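You operate a simulated robot arm through the tools that you are given. There is no shell and no other tool.

Carry out the task below with a simulated robot arm. There is one attempt and no reset: what you move stays moved.

TASK
Knock the lumps out of the hopper's sieve into the bin.
Fine: switch the hopper off first; the grey bin beside it; refit the sieve, drawer shut, no lumps on the ledge or floor; switch on again at the end.

The check looks at the end state, three seconds after you hand in, the way a careful person would. Anything else that was tipped, shoved, dropped, spilled or broken makes it a failure.

THE ROBOT
A 7-joint arm with a two-finger parallel gripper, fixed in place. Base frame: the origin is at the foot of the arm, x ahead of it, y to its left, z up; the work surface is at about z = 780. Lengths are in mm, angles in rad, forces in N, time in s.
With the tool pointing down near the work surface it reaches from about 440 to 920 mm from the base axis. Its first joint turns from -2.496 to 2.496 rad. Payload 3 kg.
The TCP is the grasp point between the finger pads, 30 mm short of the fingertips. In the tool frame z runs along the fingers and y along their closing line. Largest opening 94 mm; finger width 28, thickness 10; the body of the gripper, 50 by 96 mm, starts 55 mm behind the TCP.
Orientation is that of the tool frame in the base frame, as a unit quaternion [w, x, y, z]. With the fingers straight down and closing along the base's y, the tool's x points along the base's -x, its y along +y and its z along -z.

THE INTERFACE
- The arm moves only by the tool drive_tool. Its argument "plan" is text: rows parted by semicolons, each of 7 numbers parted by spaces: the shift along the tool's x, y, z in mm, then the turn, a rotation vector about the tool's x, y, z in rad, then the finger opening in mm, from 0 to 94. In form: tx ty tz ax ay az claw; .... A call has 1 to 20 rows; each row shifts and turns the commanded pose from where the row before left it, along the tool's axes as they then stand. Rows are played at 5 a second. More than 50 mm and 0.15 rad between two rows, or a gripper value outside its range, and nothing of the call is played. A pose out of reach is approached as far as the arm can. The call stops where the force on the tool passes 40 N (or 10 N more than at its start, if that is more) or the arm is blocked; 0.2 s more then pass. The fingers move at their own pace (about 72 mm/s each) and stop on an object; they squeeze with about 24 N. The grip force told is the motor's: it shows also when the fingers shut on nothing. Time passes only in rows, and 0.2 s behind the last, so rows that do not move let the fingers close. The reply holds the time, the measured pose of the TCP, the force on the tool along the base axes, the opening and the grip force, in the units named above and with some noise, with the torque about the TCP (base axes, N m) and any sound that the robot's microphone picked up.
- Cameras (640 x 400 px; columns grow to the right, rows downward): "scene" is fixed at [219.4, 500.8, 1653.1]; the picture's right is [-0.30, -0.95, 0.00], its down [-0.83, 0.26, -0.49] and it looks along [0.47, -0.15, -0.87] (base axes); focal length 234 px, centre (320, 200). "wrist" rides on the gripper at [76, 14, -102] in the tool frame; the picture's right is [-0.18, 0.98, 0.00], its down [-0.75, -0.14, -0.64] and it looks along [-0.63, -0.12, 0.77] (tool axes); focal length 243 px, centre (320, 200). There is no depth. A picture from a camera that has moved, and an enlarged one, comes with that camera's place and axes in the base frame and with its lens.
- capture(camera): a new picture of that camera. No time passes.
- inspect(camera, box): a new picture of the part [left, top, right, bottom] of that camera's present view, enlarged. No time passes.
- finish_job(): hands the job in; it is judged then, once.

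Nothing tells you positions but the pictures and the camera data. Unless the task says otherwise, let go and move clear before handing in.

The tools are called after ">>>" as name(argument=value, ...) on one line, values as JSON. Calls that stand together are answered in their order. drive_tool: Moves the arm, as the interface text tells. Its arguments: {"type":"object","properties":{"plan":{"type":"string"}},"required":["plan"]} The other tools are called the same way: capture (camera) takes a picture; inspect (camera, box) takes an enlarged picture of a part of a camera's view; finish_job () hands the job in.

At the start:

```text
time: 0.0
tool_pos: [534.6, 130.2, 1228.5]
tcp_rot: [0.0, 0.0, 1.0, 0.001]
force: [-0.4, 0.2, 0.2]
torque: [0.02, -0.02, 0.0]
opening: 94.1
grip_force: 0.1
```

scene: 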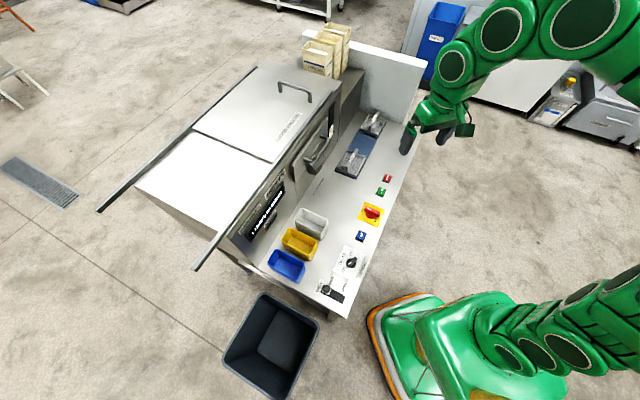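
wrist: 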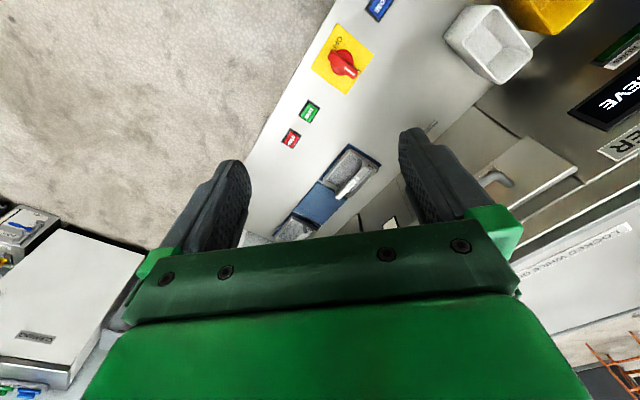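

I see a hopper machine with a control ledge (switches, bins) and a handle-fronted drawer; I'll look closer at the parts before moving anything.

>>> inspect(camera="scene", box=[220, 170, 400, 320])

>>> inspect(camera="scene", box=[260, 60, 430, 200])

>>> inspect(camera="wrist", box=[240, 0, 640, 250])

```text
2.67 times, centred on (310, 245) of scene
camera zoom: at [219.4, 500.8, 1653.1], right [-0.3, -0.95, 0.0], down [-0.83, 0.26, -0.49], along [0.47, -0.15, -0.87], focal length 625 px, centre (347, 80)
```

zoom: 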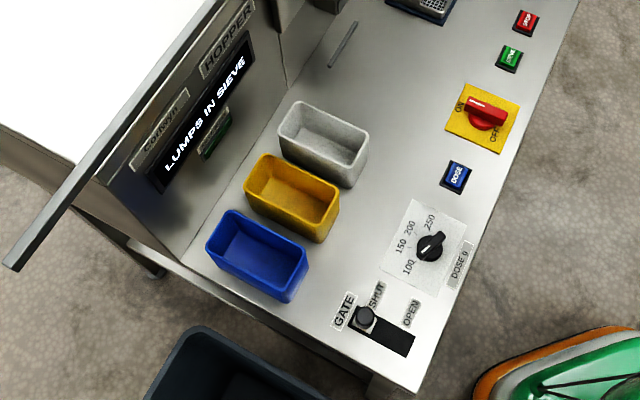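

```text
2.86 times, centred on (345, 130) of scene
camera zoom: at [219.4, 500.8, 1653.1], right [-0.3, -0.95, 0.0], down [-0.83, 0.26, -0.49], along [0.47, -0.15, -0.87], focal length 669 px, centre (249, 400)
```

zoom: 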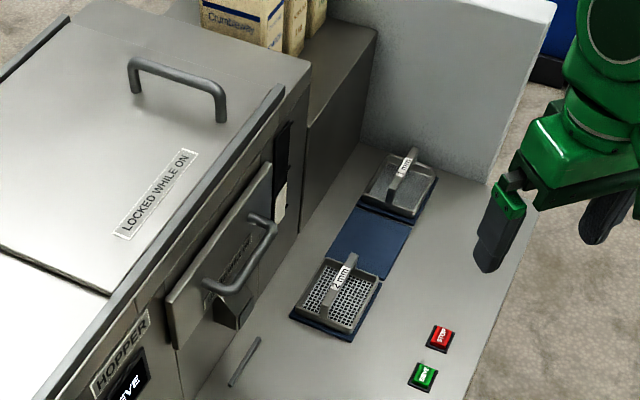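

```text
1.60 times, centred on (440, 125) of wrist
camera zoom: at [456.7, 144.6, 1330.4], right [0.18, 0.98, 0.0], down [0.75, -0.14, 0.64], along [0.63, -0.12, -0.77], focal length 388 px, centre (128, 320)
```

zoom: 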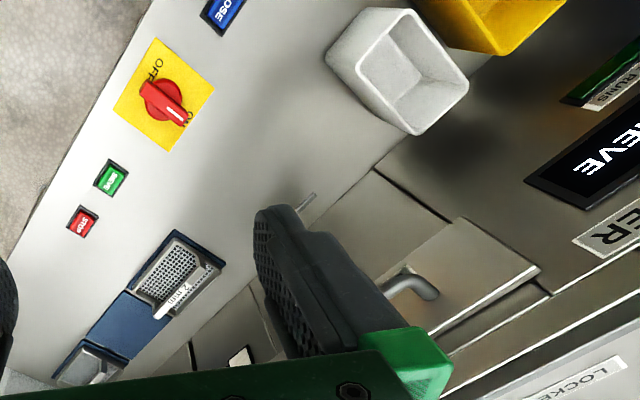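

The display reads "LUMPS IN SIEVE"; there is a rotary ON/OFF switch, red/green buttons, three small tubs and a floor bin. I'll zoom further into labels.

>>> inspect(camera="scene", box=[340, 165, 404, 205])

>>> inspect(camera="scene", box=[335, 195, 399, 245])

>>> inspect(camera="scene", box=[290, 110, 386, 190])

>>> inspect(camera="scene", box=[210, 280, 340, 400])

>>> inspect(camera="scene", box=[230, 180, 310, 250])

>>> inspect(camera="scene", box=[310, 240, 380, 310])

```text
10.00 times, centred on (372, 185) of scene
camera zoom: at [219.4, 500.8, 1653.1], right [-0.3, -0.95, 0.0], down [-0.83, 0.26, -0.49], along [0.47, -0.15, -0.87], focal length 2342 px, centre (-200, 350)
```

zoom: 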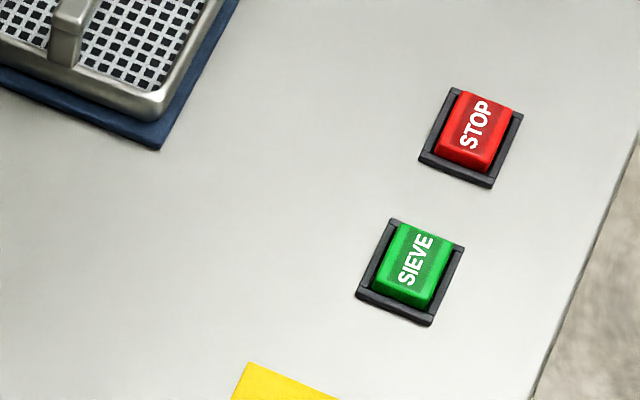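

```text
8.00 times, centred on (367, 220) of scene
camera zoom: at [219.4, 500.8, 1653.1], right [-0.3, -0.95, 0.0], down [-0.83, 0.26, -0.49], along [0.47, -0.15, -0.87], focal length 1874 px, centre (-56, 40)
```

zoom: 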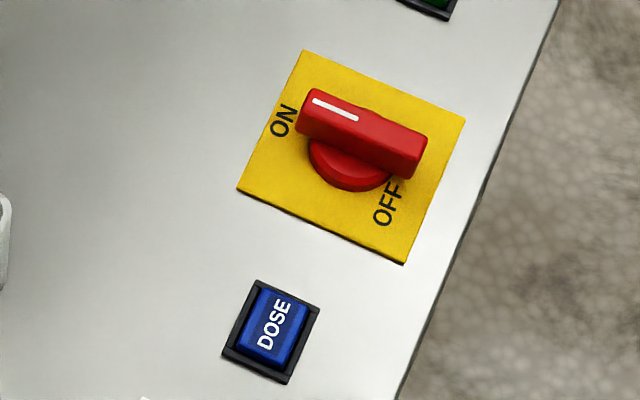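

```text
5.00 times, centred on (338, 150) of scene
camera zoom: at [219.4, 500.8, 1653.1], right [-0.3, -0.95, 0.0], down [-0.83, 0.26, -0.49], along [0.47, -0.15, -0.87], focal length 1171 px, centre (230, 450)
```

zoom: 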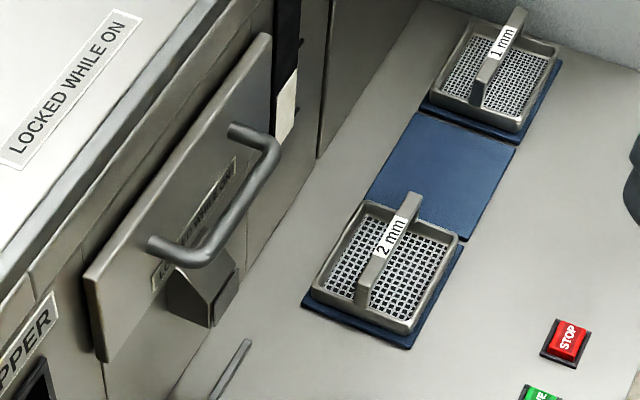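

```text
3.33 times, centred on (275, 340) of scene
camera zoom: at [219.4, 500.8, 1653.1], right [-0.3, -0.95, 0.0], down [-0.83, 0.26, -0.49], along [0.47, -0.15, -0.87], focal length 781 px, centre (470, -267)
```

zoom: 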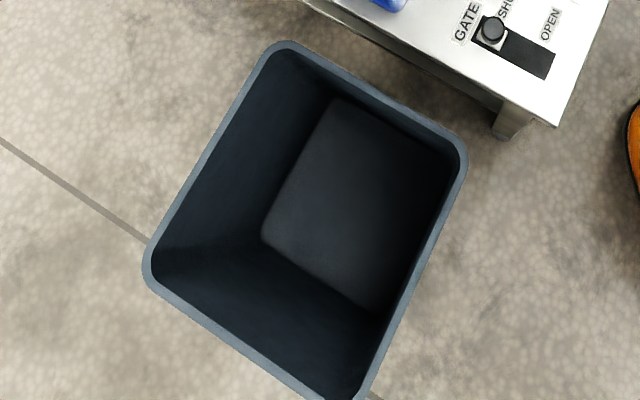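

```text
5.71 times, centred on (270, 215) of scene
camera zoom: at [219.4, 500.8, 1653.1], right [-0.3, -0.95, 0.0], down [-0.83, 0.26, -0.49], along [0.47, -0.15, -0.87], focal length 1339 px, centre (606, 114)
```

zoom: 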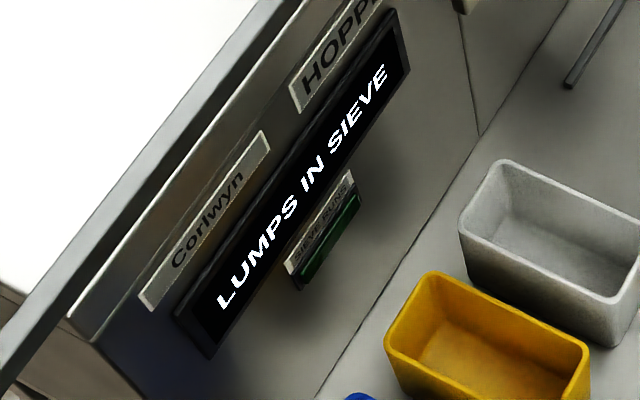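

```text
5.71 times, centred on (345, 275) of scene
camera zoom: at [219.4, 500.8, 1653.1], right [-0.3, -0.95, 0.0], down [-0.83, 0.26, -0.49], along [0.47, -0.15, -0.87], focal length 1339 px, centre (177, -229)
```

zoom: 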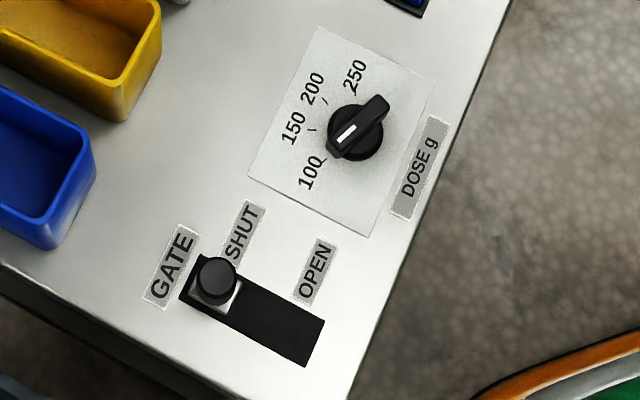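

The rotary switch currently points to ON; drawers are labelled "locked while on". I'll drop the wrist camera over the switch to see its OFF position and locate it precisely.

>>> drive_tool(plan="-8 6 38 0 0 0 94;-8 6 38 0 0 0 94;-8 6 38 0 0 0 94;-8 6 38 0 0 0 94;-8 6 38 0 0 0 94;-8 7 38 0 0 0 94;0 0 0 0 0 0 94")

>>> capture(camera="wrist")

>>> inspect(camera="scene", box=[280, 150, 340, 210])

```text
time: 1.6
tool_pos: [581.0, 164.0, 1000.0]
tcp_rot: [0.0, 0.0, 1.0, 0.0]
force: [-0.8, 0.3, 0.1]
torque: [-0.03, 0.0, 0.02]
opening: 94.1
grip_force: 0.0
```

```text
taken
camera wrist: at [503.8, 178.2, 1102.5], right [0.18, 0.98, 0.0], down [0.75, -0.14, 0.64], along [0.63, -0.12, -0.77], focal length 243 px, centre (320, 200)
```

wrist: 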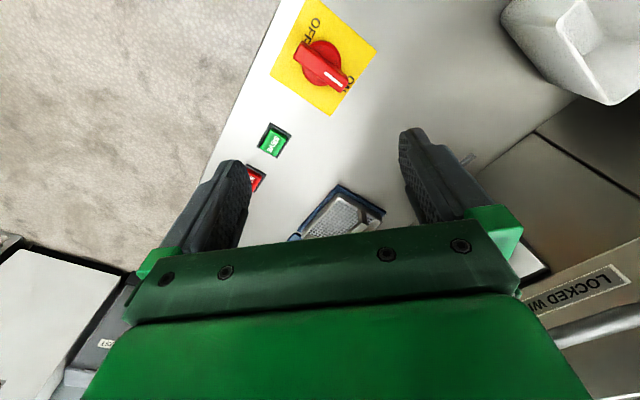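

```text
6.67 times, centred on (310, 180) of scene
camera zoom: at [219.4, 500.8, 1653.1], right [-0.3, -0.95, 0.0], down [-0.83, 0.26, -0.49], along [0.47, -0.15, -0.87], focal length 1562 px, centre (387, 333)
```

zoom: 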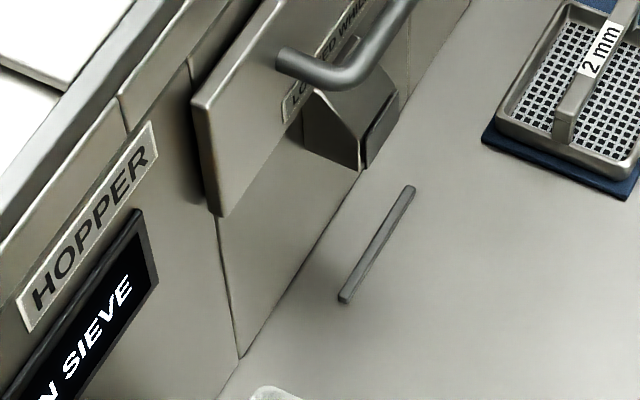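

>>> inspect(camera="wrist", box=[250, 0, 400, 120])

>>> inspect(camera="scene", box=[300, 100, 350, 140])

```text
3.33 times, centred on (325, 60) of wrist
camera zoom: at [503.8, 178.2, 1102.5], right [0.18, 0.98, 0.0], down [0.75, -0.14, 0.64], along [0.63, -0.12, -0.77], focal length 809 px, centre (303, 667)
```

zoom: 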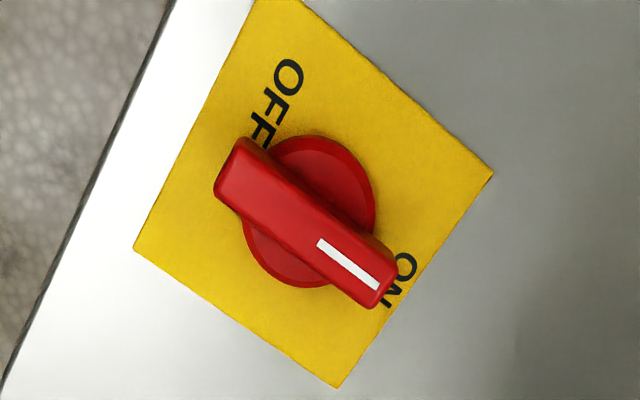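

```text
10.00 times, centred on (325, 120) of scene
camera zoom: at [219.4, 500.8, 1653.1], right [-0.3, -0.95, 0.0], down [-0.83, 0.26, -0.49], along [0.47, -0.15, -0.87], focal length 2342 px, centre (270, 1000)
```

zoom: 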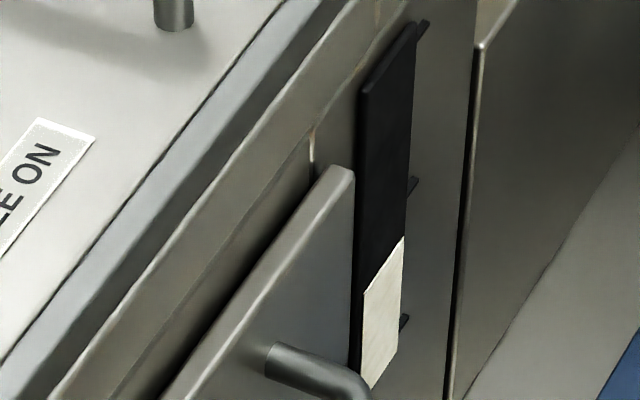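

The switch plate is centred at about (562, 169) with the knob bar along the machine's depth axis pointing to ON; OFF lies round to its left/near side. I'll turn the tool so the fingers straddle the bar, leaving room to turn anticlockwise.

>>> drive_tool(plan="0 0 0 0 0 0.147 94;0 0 0 0 0 0.147 94;0 0 0 0 0 0.147 94;0 0 0 0 0 0.147 94;0 0 0 0 0 0.147 94;0 0 0 0 0 0.147 94;0 0 0 0 0 0.147 94;0 0 0 0 0 0.147 94;0 0 0 0 0 0.147 94;0 0 0 0 0 0.147 94;0 0 0 0 0 0.147 94;0 0 0 0 0 0.147 94;0 0 0 0 0 0.147 94;0 0 0 0 0 0.147 94;0 0 0 0 0 0.147 94;0 0 0 0 0 0.145 94;0 0 0 0 0 0 94")

>>> capture(camera="wrist")

>>> capture(camera="scene")

```text
time: 5.2
tool_pos: [582.9, 167.7, 999.8]
tcp_rot: [0.0, 0.923, 0.386, 0.001]
force: [-1.0, -0.3, 0.1]
torque: [0.01, -0.01, 0.01]
opening: 94.1
grip_force: 0.0
```

```text
taken
camera wrist: at [644.4, 211.9, 1102.8], right [0.57, -0.82, 0.0], down [-0.63, -0.44, 0.64], along [-0.53, -0.37, -0.77], focal length 243 px, centre (320, 200)
```

wrist: 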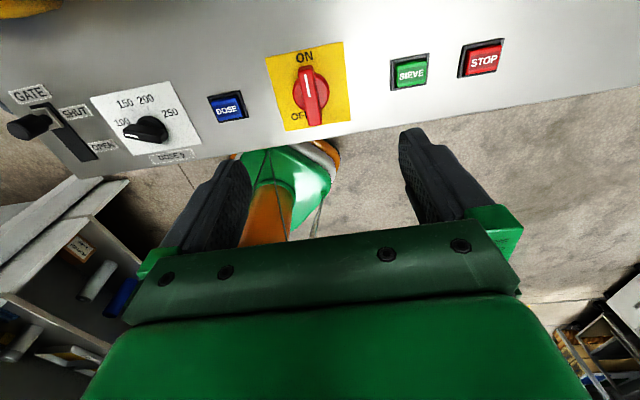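

```text
taken
```

scene: 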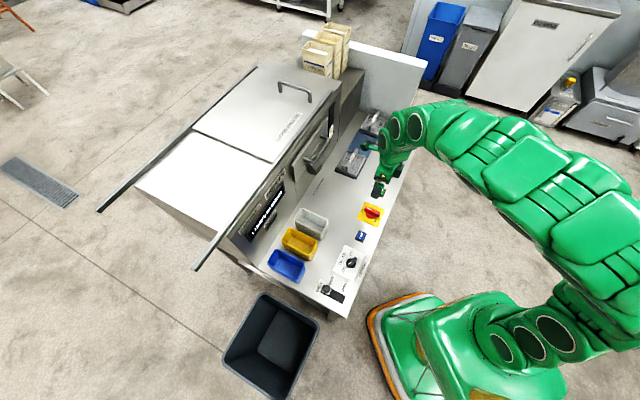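

>>> inspect(camera="wrist", box=[250, 30, 370, 140])

>>> inspect(camera="scene", box=[400, 0, 520, 100])

```text
3.64 times, centred on (310, 85) of wrist
camera zoom: at [644.4, 211.9, 1102.8], right [0.57, -0.82, 0.0], down [-0.63, -0.44, 0.64], along [-0.53, -0.37, -0.77], focal length 882 px, centre (356, 618)
```

zoom: 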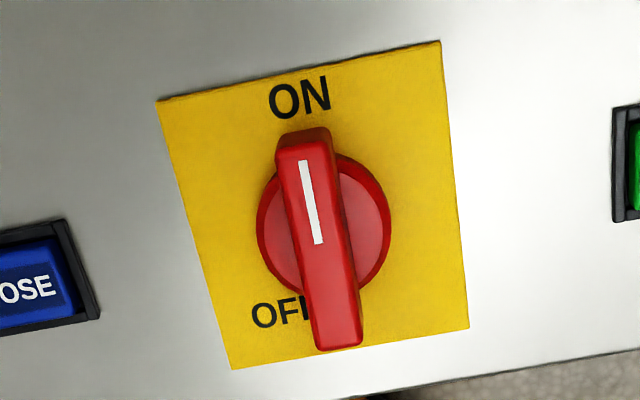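

```text
4.00 times, centred on (460, 50) of scene
camera zoom: at [219.4, 500.8, 1653.1], right [-0.3, -0.95, 0.0], down [-0.83, 0.26, -0.49], along [0.47, -0.15, -0.87], focal length 937 px, centre (-240, 800)
```

zoom: 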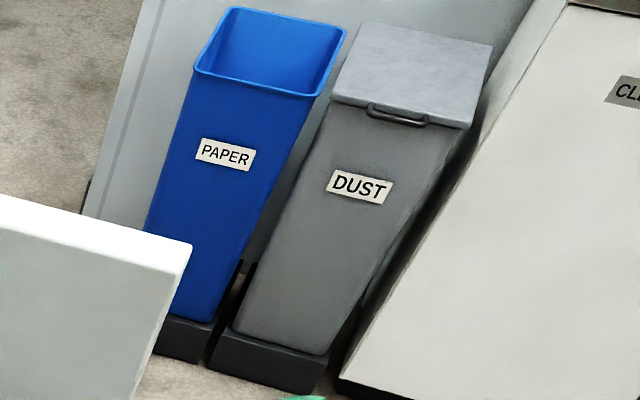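

The PAPER and DUST bins are far away, so the open slate-grey bin on the floor is the one beside the hopper. Now lowering over the knob at about (563, 169).

>>> drive_tool(plan="-3.2 -3.7 37 0 0 0 60;-3.2 -3.7 37 0 0 0 50;-3.2 -3.7 37 0 0 0 44;-3.3 -3.8 34 0 0 0 44;0 0 0 0 0 0 44")

>>> capture(camera="wrist")

>>> inspect(camera="scene", box=[340, 170, 410, 230])

```text
time: 6.4
tool_pos: [559.9, 171.5, 857.6]
tcp_rot: [0.0, 0.922, 0.386, 0.001]
force: [-1.5, -0.3, 0.9]
torque: [0.01, 0.01, -0.01]
opening: 43.6
grip_force: 0.0
```

```text
taken
camera wrist: at [623.8, 216.1, 957.9], right [0.57, -0.82, 0.0], down [-0.63, -0.44, 0.64], along [-0.53, -0.37, -0.77], focal length 243 px, centre (320, 200)
```

wrist: 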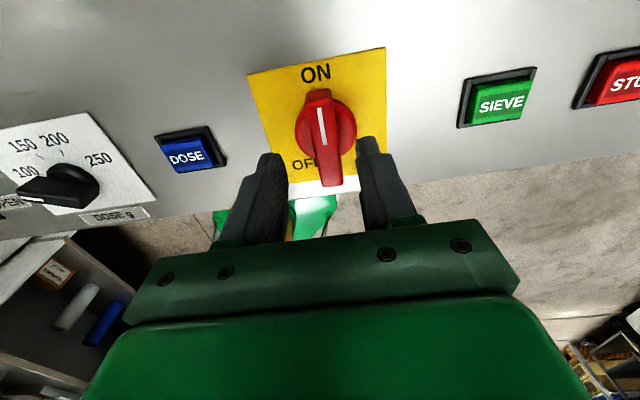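

```text
6.67 times, centred on (375, 200) of scene
camera zoom: at [219.4, 500.8, 1653.1], right [-0.3, -0.95, 0.0], down [-0.83, 0.26, -0.49], along [0.47, -0.15, -0.87], focal length 1562 px, centre (-47, 200)
```

zoom: 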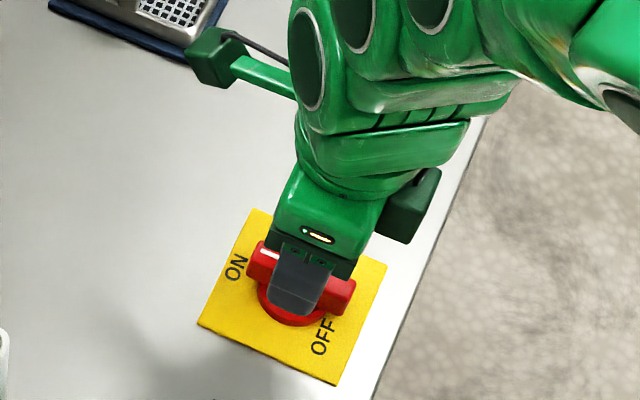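

>>> drive_tool(plan="0 0 0 0 0 0 44;0 0 0 0 0 0 44")

>>> inspect(camera="wrist", box=[230, 40, 410, 210])

```text
time: 7.0
tool_pos: [560.6, 170.8, 855.7]
tcp_rot: [0.0, 0.923, 0.386, 0.001]
force: [-0.3, -0.1, 0.7]
torque: [0.0, 0.0, -0.02]
opening: 44.0
grip_force: 0.1
```

```text
2.35 times, centred on (320, 125) of wrist
camera zoom: at [623.9, 216.0, 958.0], right [0.57, -0.82, 0.0], down [-0.63, -0.44, 0.64], along [-0.53, -0.37, -0.77], focal length 571 px, centre (320, 376)
```

zoom: 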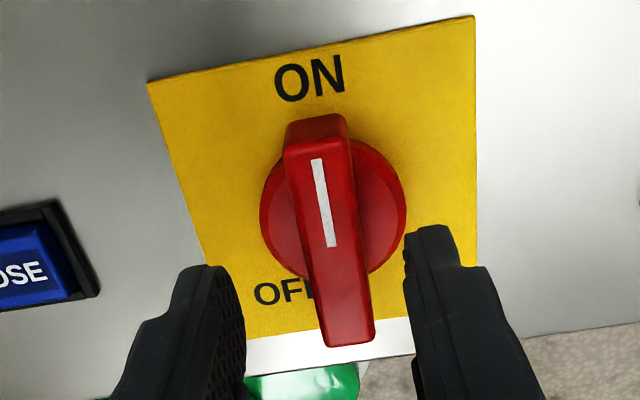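

Knob axis is about 3 mm to the tool's +y side; bar top at z≈803. I'll centre on it, lower so the fingertips overlap the bar, and close.

>>> drive_tool(plan="0.2 1.7 5 0 0 0 36;0 1.6 5 0 0 0 36;0 0 5 0 0 0 36;0 0 5 0 0 0 36;0 0 3 0 0 0 36;0 0 3 0 0 0 36;0 0 2 0 0 0 36;0 0 2 0 0 0 36;0 0 2 0 0 0 36;0 0 0 0 0 0 36")

>>> inspect(camera="wrist", box=[230, 60, 410, 210])

>>> inspect(camera="scene", box=[340, 180, 400, 230])

```text
time: 9.2
tool_pos: [565.6, 166.1, 824.2]
tcp_rot: [0.0, 0.923, 0.386, 0.0]
force: [-1.2, -0.2, -0.1]
torque: [0.0, 0.01, 0.02]
opening: 36.1
grip_force: 0.1
```

```text
2.67 times, centred on (320, 135) of wrist
camera zoom: at [627.4, 210.5, 926.0], right [0.57, -0.82, 0.0], down [-0.63, -0.44, 0.64], along [-0.53, -0.37, -0.77], focal length 647 px, centre (320, 373)
```

zoom: 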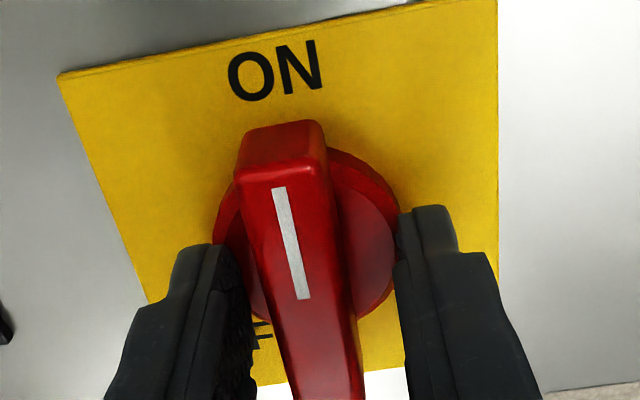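

```text
8.00 times, centred on (370, 205) of scene
camera zoom: at [219.4, 500.8, 1653.1], right [-0.3, -0.95, 0.0], down [-0.83, 0.26, -0.49], along [0.47, -0.15, -0.87], focal length 1874 px, centre (-80, 160)
```

zoom: 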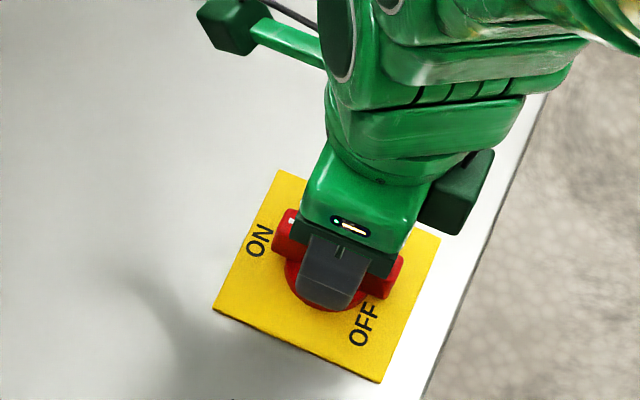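

>>> drive_tool(plan="0 -1.5 0 0 0 0 36;0 -1.5 0 0 0 0 36;0 0 0 0 0 0 36;0 0 0 0 0 0 36")

>>> inspect(camera="wrist", box=[230, 60, 410, 210])

```text
time: 10.1
tool_pos: [562.9, 167.9, 823.9]
tcp_rot: [0.0, 0.922, 0.388, 0.0]
force: [-1.5, -2.7, 7.8]
torque: [0.09, 0.16, -0.01]
opening: 35.5
grip_force: 0.0
stopped in row 4: the force on the tool passed its limit at 41 N (the readings are from after the stop); the commanded pose is now the measured one
```

```text
2.67 times, centred on (320, 135) of wrist
camera zoom: at [625.9, 213.0, 926.0], right [0.57, -0.82, 0.0], down [-0.63, -0.44, 0.64], along [-0.53, -0.37, -0.77], focal length 647 px, centre (320, 373)
```

zoom: 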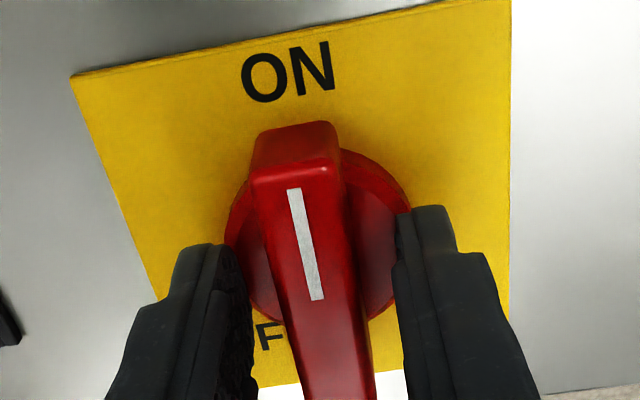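

The fingertips touched the disc under the bar, so I back up a couple of mm and then close on the bar.

>>> drive_tool(plan="0 0 -2.5 0 0 0 36;0 0 0 0 0 0 36;0 0 0 0 0 0 30;0 0 0 0 0 0 22;0 0 0 0 0 0 14;0 0 0 0 0 0 10;0 0 0 0 0 0 10")

>>> inspect(camera="wrist", box=[230, 60, 410, 210])

```text
time: 11.7
tool_pos: [564.1, 169.5, 826.6]
tcp_rot: [0.0, 0.922, 0.387, 0.001]
force: [-5.3, 0.7, -2.1]
torque: [0.1, -0.04, -0.04]
opening: 17.0
grip_force: 44.6
```

```text
2.67 times, centred on (320, 135) of wrist
camera zoom: at [626.7, 213.2, 928.4], right [0.57, -0.82, 0.0], down [-0.63, -0.44, 0.64], along [-0.53, -0.37, -0.77], focal length 647 px, centre (320, 373)
```

zoom: 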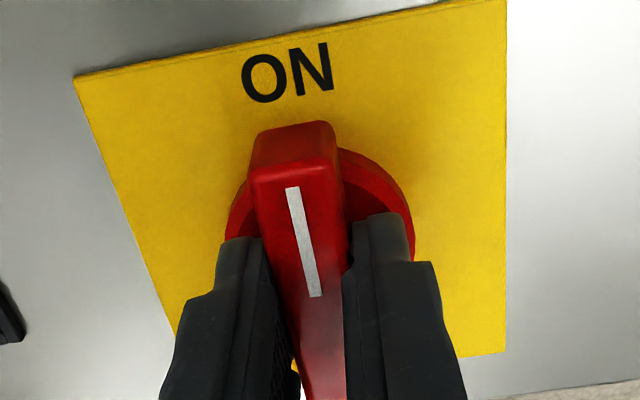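

The bar is gripped (17 mm). Turning anticlockwise in small steps, watching torque.

>>> drive_tool(plan="0 0 0 0 0 -0.1 10;0 0 0 0 0 -0.1 10;0 0 0 0 0 -0.1 10;0 0 0 0 0 -0.1 10")

>>> inspect(camera="scene", box=[230, 180, 410, 240])

```text
time: 12.7
tool_pos: [564.6, 168.9, 826.3]
tcp_rot: [0.001, 0.827, 0.563, 0.0]
force: [-10.8, -1.0, 17.8]
torque: [-0.43, 0.49, -0.05]
opening: 16.9
grip_force: 44.6
```

```text
3.56 times, centred on (320, 210) of scene
camera zoom: at [219.4, 500.8, 1653.1], right [-0.3, -0.95, 0.0], down [-0.83, 0.26, -0.49], along [0.47, -0.15, -0.87], focal length 833 px, centre (320, 164)
```

zoom: 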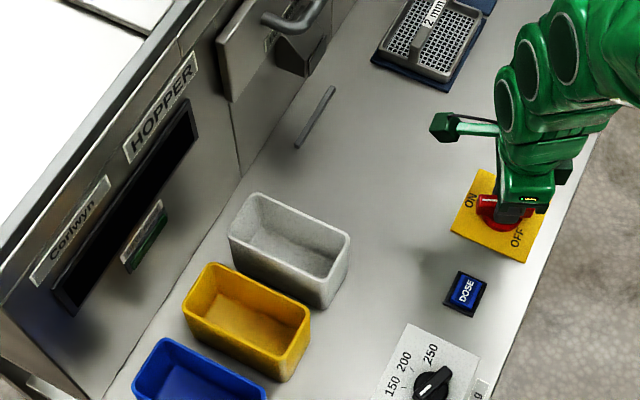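

The display has gone dark, so this is the right direction; I'll continue toward the OFF mark.

>>> drive_tool(plan="0 0 -1 0 0 -0.1 10;0 0 0 0 0 -0.1 10;0 0 0 0 0 -0.1 10;0 0 0 0 0 -0.1 10;0 0 0 0 0 -0.1 10;0 0 0 0 0 -0.1 10")

>>> capture(camera="wrist")

```text
time: 13.5
tool_pos: [563.2, 169.5, 825.7]
tcp_rot: [0.0, 0.739, 0.674, 0.0]
force: [4.4, 9.2, -14.0]
torque: [0.03, -0.35, -0.03]
opening: 16.8
grip_force: 45.4
stopped in row 4: the force on the tool passed its limit at 42 N (the readings are from after the stop); the commanded pose is now the measured one
```

```text
taken
camera wrist: at [584.3, 243.5, 928.4], right [0.96, -0.27, 0.0], down [-0.21, -0.74, 0.64], along [-0.18, -0.62, -0.77], focal length 243 px, centre (320, 200)
```

wrist: 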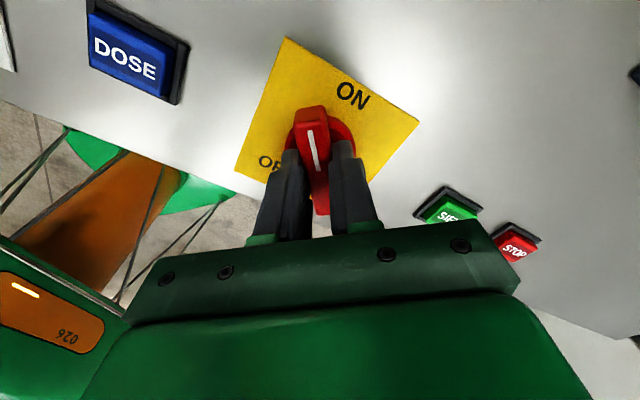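

>>> drive_tool(plan="0 0 0 0 0 -0.08 10;0 0 0 0 0 -0.08 10;0 0 0 0 0 -0.08 10;0 0 0 0 0 -0.08 10")

```text
time: 14.5
tool_pos: [564.1, 168.2, 827.6]
tcp_rot: [0.0, 0.622, 0.783, 0.0]
force: [7.5, 6.7, -13.0]
torque: [-0.47, -0.4, -0.02]
opening: 16.7
grip_force: 45.1
```

>>> drive_tool(plan="0 0 0.5 0 0 -0.08 10;0 0 0 0 0 -0.08 10;0 0 0 0 0 -0.08 10;0 0 0 0 0 -0.08 10;0 0 0 0 0 -0.08 10")

>>> capture(camera="wrist")

```text
time: 15.7
tool_pos: [564.7, 168.0, 826.0]
tcp_rot: [0.0, 0.453, 0.891, 0.0]
force: [-4.9, 23.1, 3.8]
torque: [0.98, 0.14, 0.1]
opening: 16.8
grip_force: 44.8
```

```text
taken
camera wrist: at [530.0, 238.8, 928.5], right [0.9, 0.43, 0.0], down [0.33, -0.69, 0.64], along [0.27, -0.58, -0.77], focal length 243 px, centre (320, 200)
```

wrist: 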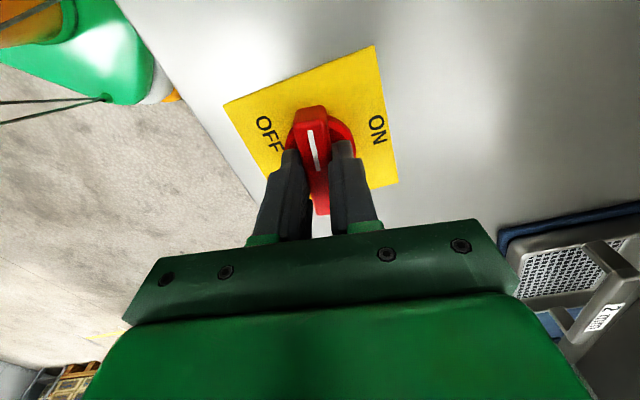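

>>> drive_tool(plan="0 0 0 0 0 -0.06 10;0 0 0 0 0 -0.06 10;0 0 0 0 0 -0.06 10;0 0 0 0 0 0 10")

```text
time: 16.7
tool_pos: [563.5, 168.5, 827.7]
tcp_rot: [0.0, 0.372, 0.928, -0.001]
force: [5.0, 32.0, -16.1]
torque: [1.22, 0.35, -1.28]
opening: 17.2
grip_force: 44.9
```

A firm stop shows up at about 90°. I'll release, lift and check the knob and display.

>>> drive_tool(plan="0 0 0 0 0 0.04 20;0 0 0 0 0 0 36;0 0 0 0 0 0 40;0 0 -20 0 0 0 40;0 0 -30 0 0 0 40;0 0 -30 0 0 0 60;0 0 0 0 0 0 60")

>>> inspect(camera="wrist", box=[220, 20, 420, 160])

>>> capture(camera="scene")

```text
time: 18.3
tool_pos: [564.5, 166.9, 905.2]
tcp_rot: [-0.001, 0.391, 0.92, 0.0]
force: [-0.2, 0.6, 0.3]
torque: [-0.01, 0.02, 0.0]
opening: 59.9
grip_force: 0.0
```

```text
2.86 times, centred on (320, 90) of wrist
camera zoom: at [520.8, 232.7, 1006.8], right [0.83, 0.55, 0.0], down [0.42, -0.64, 0.64], along [0.35, -0.54, -0.77], focal length 693 px, centre (320, 514)
```

zoom: 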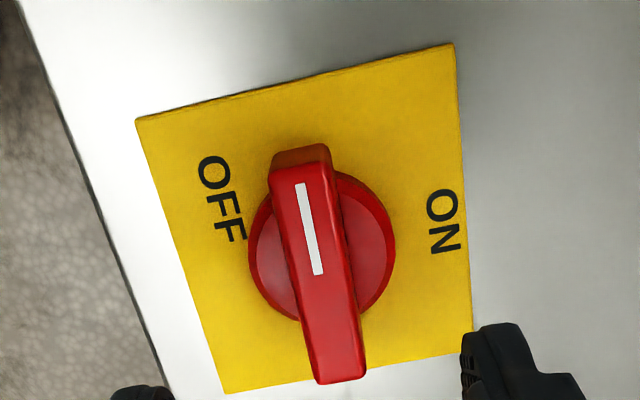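

```text
taken
```

scene: 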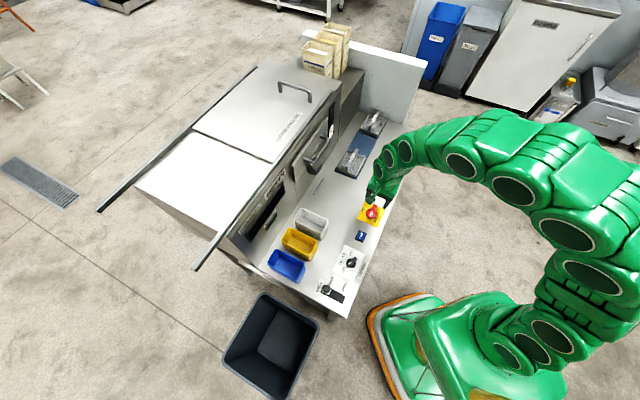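

The hopper is off: knob at its stop, display dark. Next I raise, swing the tool to face the hopper and pitch it forward for a look at the drawer and its handle.

>>> drive_tool(plan="0 0 -20 0 0 -0.1445 60;0 0 -20 0 0 -0.1445 60;0 0 -20 0 0 -0.1445 60;0 0 -20 0 0 -0.1445 60;0 0 -20 0 0 -0.1445 60;0 0 -20 0 0 -0.1445 60;0 0 -20 0 0 -0.1445 60;0 0 -20 0 0 -0.1445 60;0 0 -20 0 0 -0.1445 60;0 0 -20 0 0 -0.1445 60;0 0 -15 0 0 -0.1445 60;0 0 0 0 0 0 60")

>>> drive_tool(plan="-27 -29 0 0 0 0 60;-27 -29 0 0 0 0 60;-27 -29 0 0 0 0 60;-27 -29 0 0 0 0 60;0 0 0 0 -0.14 0 60;0 0 0 0 -0.14 0 60;0 0 0 0 -0.14 0 60;0 0 0 0 -0.14 0 60;0 0 0 0 -0.14 0 60;0 0 0 0 0 0 60;0 0 0 0 0 0 60")

>>> capture(camera="wrist")

>>> capture(camera="scene")

```text
time: 20.9
tool_pos: [563.4, 168.0, 1121.0]
tcp_rot: [0.0, -0.385, 0.923, -0.001]
force: [-0.3, -0.7, 0.3]
torque: [0.0, 0.0, 0.02]
opening: 59.8
grip_force: 0.0
```

```text
time: 23.3
tool_pos: [722.4, 163.5, 1121.3]
tcp_rot: [0.316, -0.361, 0.867, 0.132]
force: [-0.1, -0.5, 0.1]
torque: [-0.02, 0.01, -0.02]
opening: 60.1
grip_force: 0.1
```

```text
taken
camera wrist: at [623.6, 86.0, 1150.3], right [-0.6, 0.79, 0.12], down [0.22, 0.02, 0.98], along [0.77, 0.61, -0.18], focal length 243 px, centre (320, 200)
```

wrist: 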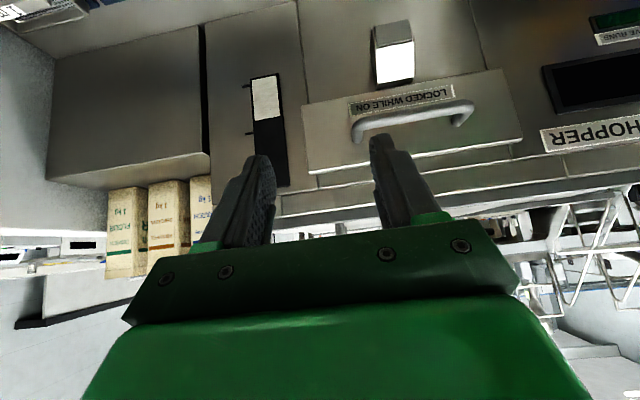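

```text
taken
```

scene: 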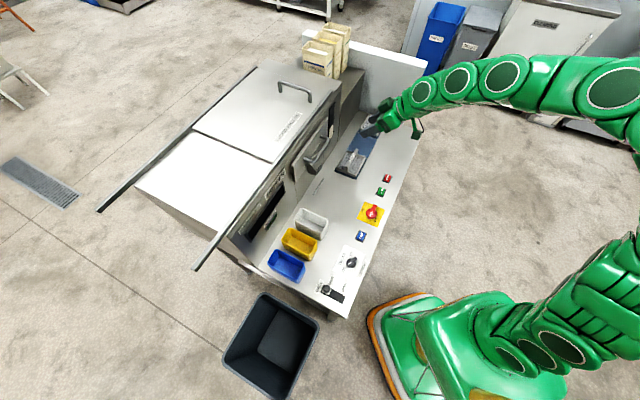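

>>> inspect(camera="wrist", box=[230, 10, 540, 200])

>>> inspect(camera="scene", box=[280, 90, 350, 190])

```text
2.06 times, centred on (385, 105) of wrist
camera zoom: at [623.6, 86.0, 1150.3], right [-0.6, 0.79, 0.12], down [0.22, 0.02, 0.98], along [0.77, 0.61, -0.18], focal length 501 px, centre (186, 396)
```

zoom: 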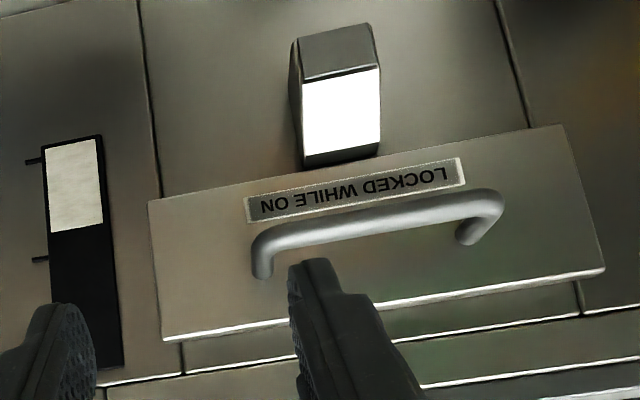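

```text
4.00 times, centred on (315, 140) of scene
camera zoom: at [219.4, 500.8, 1653.1], right [-0.3, -0.95, 0.0], down [-0.83, 0.26, -0.49], along [0.47, -0.15, -0.87], focal length 937 px, centre (340, 440)
```

zoom: 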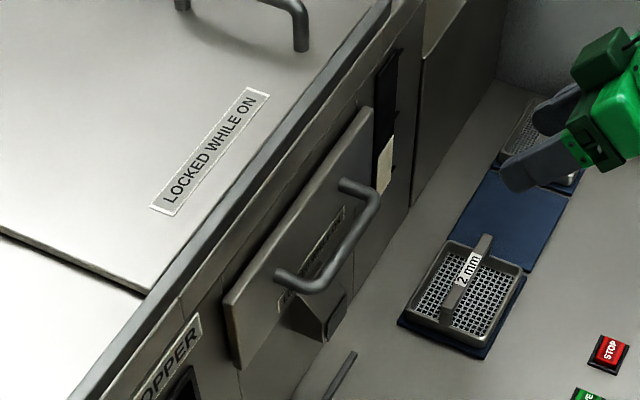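

Triangulating gives the drawer handle bar centred near (749, 329, 1022), 122 mm long, about 39 mm in front of the drawer face. I'll roll the tool so the fingers straddle it at a 45° forward-down approach and stop short for a check.

>>> drive_tool(plan="0 0 0 0 0 0.1428 60;0 0 0 0 0 0.1428 60;0 0 0 0 0 0.1428 60;0 0 0 0 0 0.1428 60;0 0 0 0 0 0.1428 60;0 0 0 0 0 0.1428 60;0 0 0 0 0 0.1428 60;0 0 0 0 0 0.1428 60;0 0 0 0 0 0.1428 60;0 0 0 0 0 0.1428 60;0 0 0 0 0 0.1428 60;0 0 0 -0.086 0 0 60;32.5 8.7 23.8 0 0 0 50;32.5 8.7 23.8 0 0 0 40;32.5 8.7 23.8 0 0 0 40;0 0 0 0 0 0 40;0 0 0 0 0 0 40")

>>> capture(camera="wrist")

>>> inspect(camera="scene", box=[280, 80, 400, 180])

```text
time: 26.9
tool_pos: [700.5, 281.1, 1088.6]
tcp_rot: [0.146, 0.353, 0.854, 0.353]
force: [-0.1, 0.2, -0.5]
torque: [-0.03, -0.02, -0.03]
opening: 40.1
grip_force: 0.0
```

```text
taken
camera wrist: at [601.0, 291.8, 1171.2], right [0.62, 0.36, 0.69], down [0.14, -0.92, 0.35], along [0.77, -0.12, -0.63], focal length 243 px, centre (320, 200)
```

wrist: 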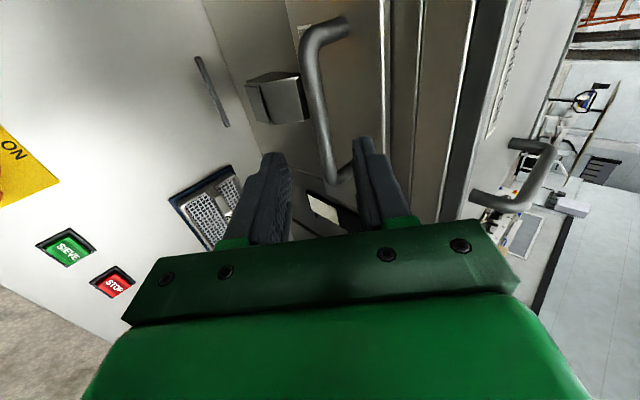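

```text
4.00 times, centred on (340, 130) of scene
camera zoom: at [219.4, 500.8, 1653.1], right [-0.3, -0.95, 0.0], down [-0.83, 0.26, -0.49], along [0.47, -0.15, -0.87], focal length 937 px, centre (240, 480)
```

zoom: 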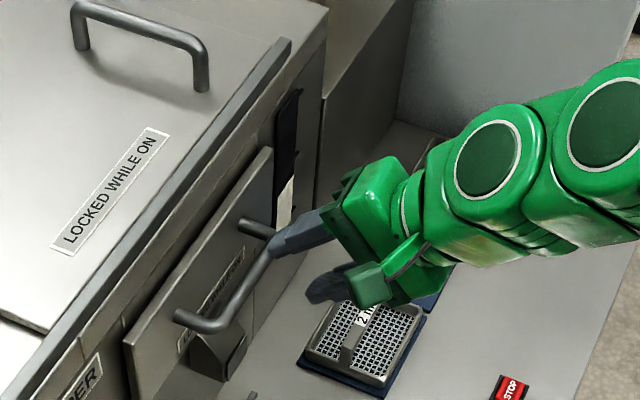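

Alignment looks right: the handle bar lies on the tool axis. Advancing 80 mm along the tool axis to straddle the bar.

>>> drive_tool(plan="0 0.5 20 0 0 0 40;0 0.5 20 0 0 0 40;0 0.5 15 0 0 0 40;0 0 15 0 0 0 40;0 0 9 0 0 0 40;0 0 0 0 0 0 40;0 0 0 0 0 0 40")

>>> capture(camera="wrist")

>>> inspect(camera="scene", box=[280, 80, 400, 180])

```text
time: 28.5
tool_pos: [743.5, 321.4, 1035.2]
tcp_rot: [0.146, 0.353, 0.854, 0.354]
force: [0.6, 0.6, 0.3]
torque: [0.0, 0.0, -0.02]
opening: 39.8
grip_force: 0.0
```

```text
taken
camera wrist: at [644.3, 331.7, 1116.6], right [0.62, 0.36, 0.69], down [0.14, -0.92, 0.35], along [0.77, -0.12, -0.63], focal length 243 px, centre (320, 200)
```

wrist: 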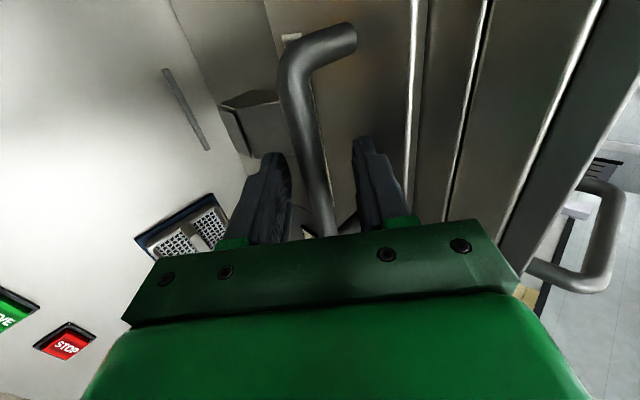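

```text
4.00 times, centred on (340, 130) of scene
camera zoom: at [219.4, 500.8, 1653.1], right [-0.3, -0.95, 0.0], down [-0.83, 0.26, -0.49], along [0.47, -0.15, -0.87], focal length 937 px, centre (240, 480)
```

zoom: 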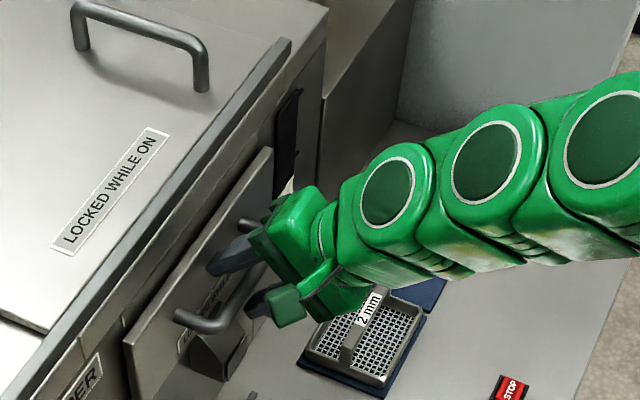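

The bar sits between the fingers; closing on it.

>>> drive_tool(plan="0 0 0 0 0 0 25;0 0 0 0 0 0 10;0 0 0 0 0 0 4;0 0 0 0 0 0 4;0 0 0 0 0 0 4")

>>> capture(camera="wrist")

```text
time: 29.7
tool_pos: [742.8, 322.1, 1034.1]
tcp_rot: [0.146, 0.353, 0.854, 0.353]
force: [-9.9, -11.9, -17.7]
torque: [-0.32, 0.01, 0.19]
opening: 17.4
grip_force: 11.8
```

```text
taken
camera wrist: at [644.2, 331.6, 1115.9], right [0.62, 0.36, 0.69], down [0.14, -0.92, 0.35], along [0.77, -0.12, -0.63], focal length 243 px, centre (320, 200)
```

wrist: 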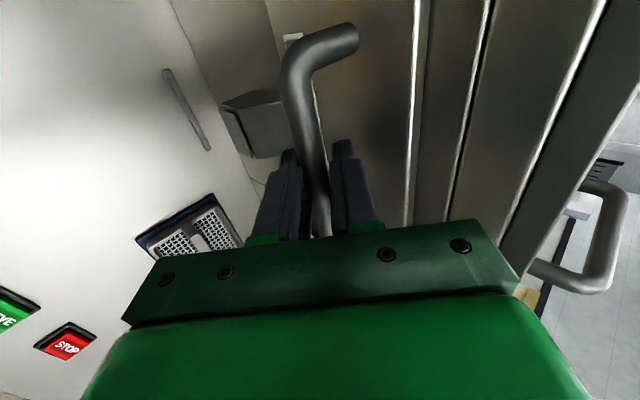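

>>> drive_tool(plan="0 -1 0 0 0 0 4;0 -1 0 0 0 0 4;0 0 0 0 0 0 4")

```text
time: 30.5
tool_pos: [741.5, 321.0, 1033.2]
tcp_rot: [0.146, 0.352, 0.855, 0.353]
force: [-7.7, -1.6, -15.1]
torque: [-0.56, -0.31, 0.2]
opening: 13.7
grip_force: 44.6
```

Gripped. Pulling the drawer straight toward the robot, starting gently.

>>> drive_tool(plan="0 -5 -5 0 0 0 4;0 -5 -5 0 0 0 4;0 -5 -5 0 0 0 4;0 -5 -5 0 0 0 4;0 0 0 0 0 0 4")

>>> inspect(camera="scene", box=[260, 80, 400, 200])

```text
time: 31.7
tool_pos: [720.6, 299.8, 1032.9]
tcp_rot: [0.146, 0.353, 0.854, 0.353]
force: [0.3, 0.2, -3.1]
torque: [0.07, 0.1, 1.15]
opening: 13.6
grip_force: 45.6
```

```text
3.33 times, centred on (330, 140) of scene
camera zoom: at [219.4, 500.8, 1653.1], right [-0.3, -0.95, 0.0], down [-0.83, 0.26, -0.49], along [0.47, -0.15, -0.87], focal length 781 px, centre (287, 400)
```

zoom: 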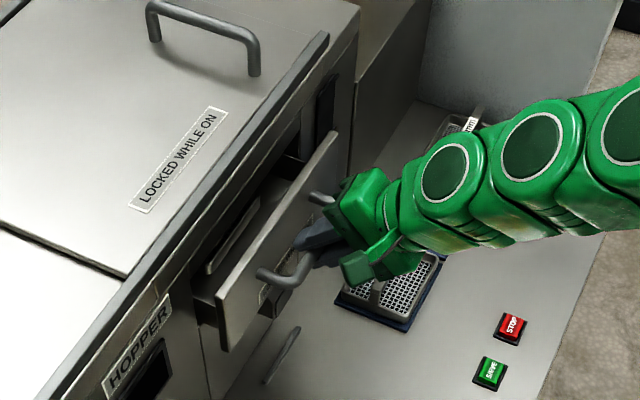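

The drawer slides freely. Continue pulling.

>>> drive_tool(plan="0 -5 -5 0 0 0 4;0 -6 -6 0 0 0 4;0 -6 -6 0 0 0 4;0 -6 -6 0 0 0 4;0 -6 -6 0 0 0 4;0 -6 -6 0 0 0 4;0 -6 -6 0 0 0 4;0 -6 -6 0 0 0 4;0 -5 -5 0 0 0 4;0 0 0 0 0 0 4")

>>> inspect(camera="scene", box=[260, 80, 400, 200])

```text
time: 33.9
tool_pos: [669.2, 247.2, 1032.5]
tcp_rot: [0.145, 0.353, 0.854, 0.355]
force: [-9.0, 7.8, 1.2]
torque: [0.12, 0.07, 1.02]
opening: 13.7
grip_force: 44.6
```

```text
3.33 times, centred on (330, 140) of scene
camera zoom: at [219.4, 500.8, 1653.1], right [-0.3, -0.95, 0.0], down [-0.83, 0.26, -0.49], along [0.47, -0.15, -0.87], focal length 781 px, centre (287, 400)
```

zoom: 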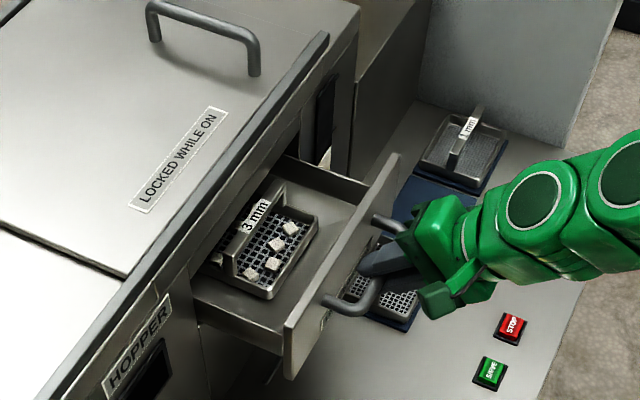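

The drawer holds a 3 mm sieve with white lumps on it. I'll pull out further for access.

>>> drive_tool(plan="0 -5 -5 0 0 0 4;0 -5 -5 0 0 0 4;0 -5 -5 0 0 0 4;0 -5 -5 0 0 0 4;0 -5 -5 0 0 0 4;0 -5 -5 0 0 0 4;0 -5 -5 0 0 0 4;0 -5 -5 0 0 0 4;0 0 0 0 0 0 4")

>>> inspect(camera="scene", box=[260, 80, 400, 200])

```text
time: 35.9
tool_pos: [629.4, 207.9, 1032.7]
tcp_rot: [0.146, 0.352, 0.854, 0.353]
force: [5.8, -7.4, -34.5]
torque: [-1.06, -0.85, -0.35]
opening: 13.5
grip_force: 45.5
```

```text
3.33 times, centred on (330, 140) of scene
camera zoom: at [219.4, 500.8, 1653.1], right [-0.3, -0.95, 0.0], down [-0.83, 0.26, -0.49], along [0.47, -0.15, -0.87], focal length 781 px, centre (287, 400)
```

zoom: 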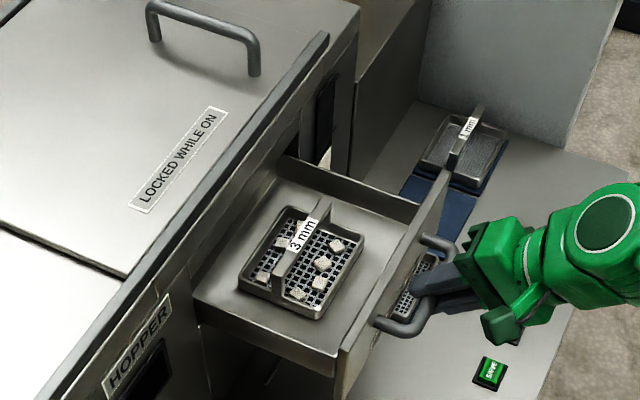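

The sieve is nearly out; I'll relieve the vertical load and pull a bit further to gain clearance from the hopper front.

>>> drive_tool(plan="0 -0.8 0.8 0 0 0 4;0 0 0 0 0 0 4")

>>> drive_tool(plan="0 -4 -4 0 0 0 4;0 -4 -4 0 0 0 4;0 -4 -4 0 0 0 4;0 -4 -4 0 0 0 4;0 0 0 0 0 0 4")

>>> inspect(camera="scene", box=[260, 80, 400, 200])

```text
time: 36.5
tool_pos: [630.8, 209.2, 1033.1]
tcp_rot: [0.147, 0.352, 0.854, 0.354]
force: [7.2, -7.4, -7.2]
torque: [-0.22, -0.16, 0.67]
opening: 13.4
grip_force: 44.8
```

```text
time: 37.4
tool_pos: [618.4, 195.2, 1032.6]
tcp_rot: [0.148, 0.353, 0.853, 0.354]
force: [17.7, 16.3, -9.4]
torque: [-0.34, -0.6, 0.2]
opening: 13.5
grip_force: 45.0
stopped in row 4: the force on the tool passed its limit at 64 N (the readings are from after the stop); the commanded pose is now the measured one
```

```text
3.33 times, centred on (330, 140) of scene
camera zoom: at [219.4, 500.8, 1653.1], right [-0.3, -0.95, 0.0], down [-0.83, 0.26, -0.49], along [0.47, -0.15, -0.87], focal length 781 px, centre (287, 400)
```

zoom: 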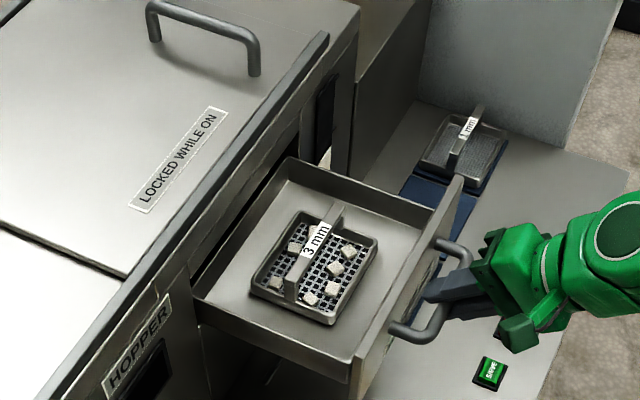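

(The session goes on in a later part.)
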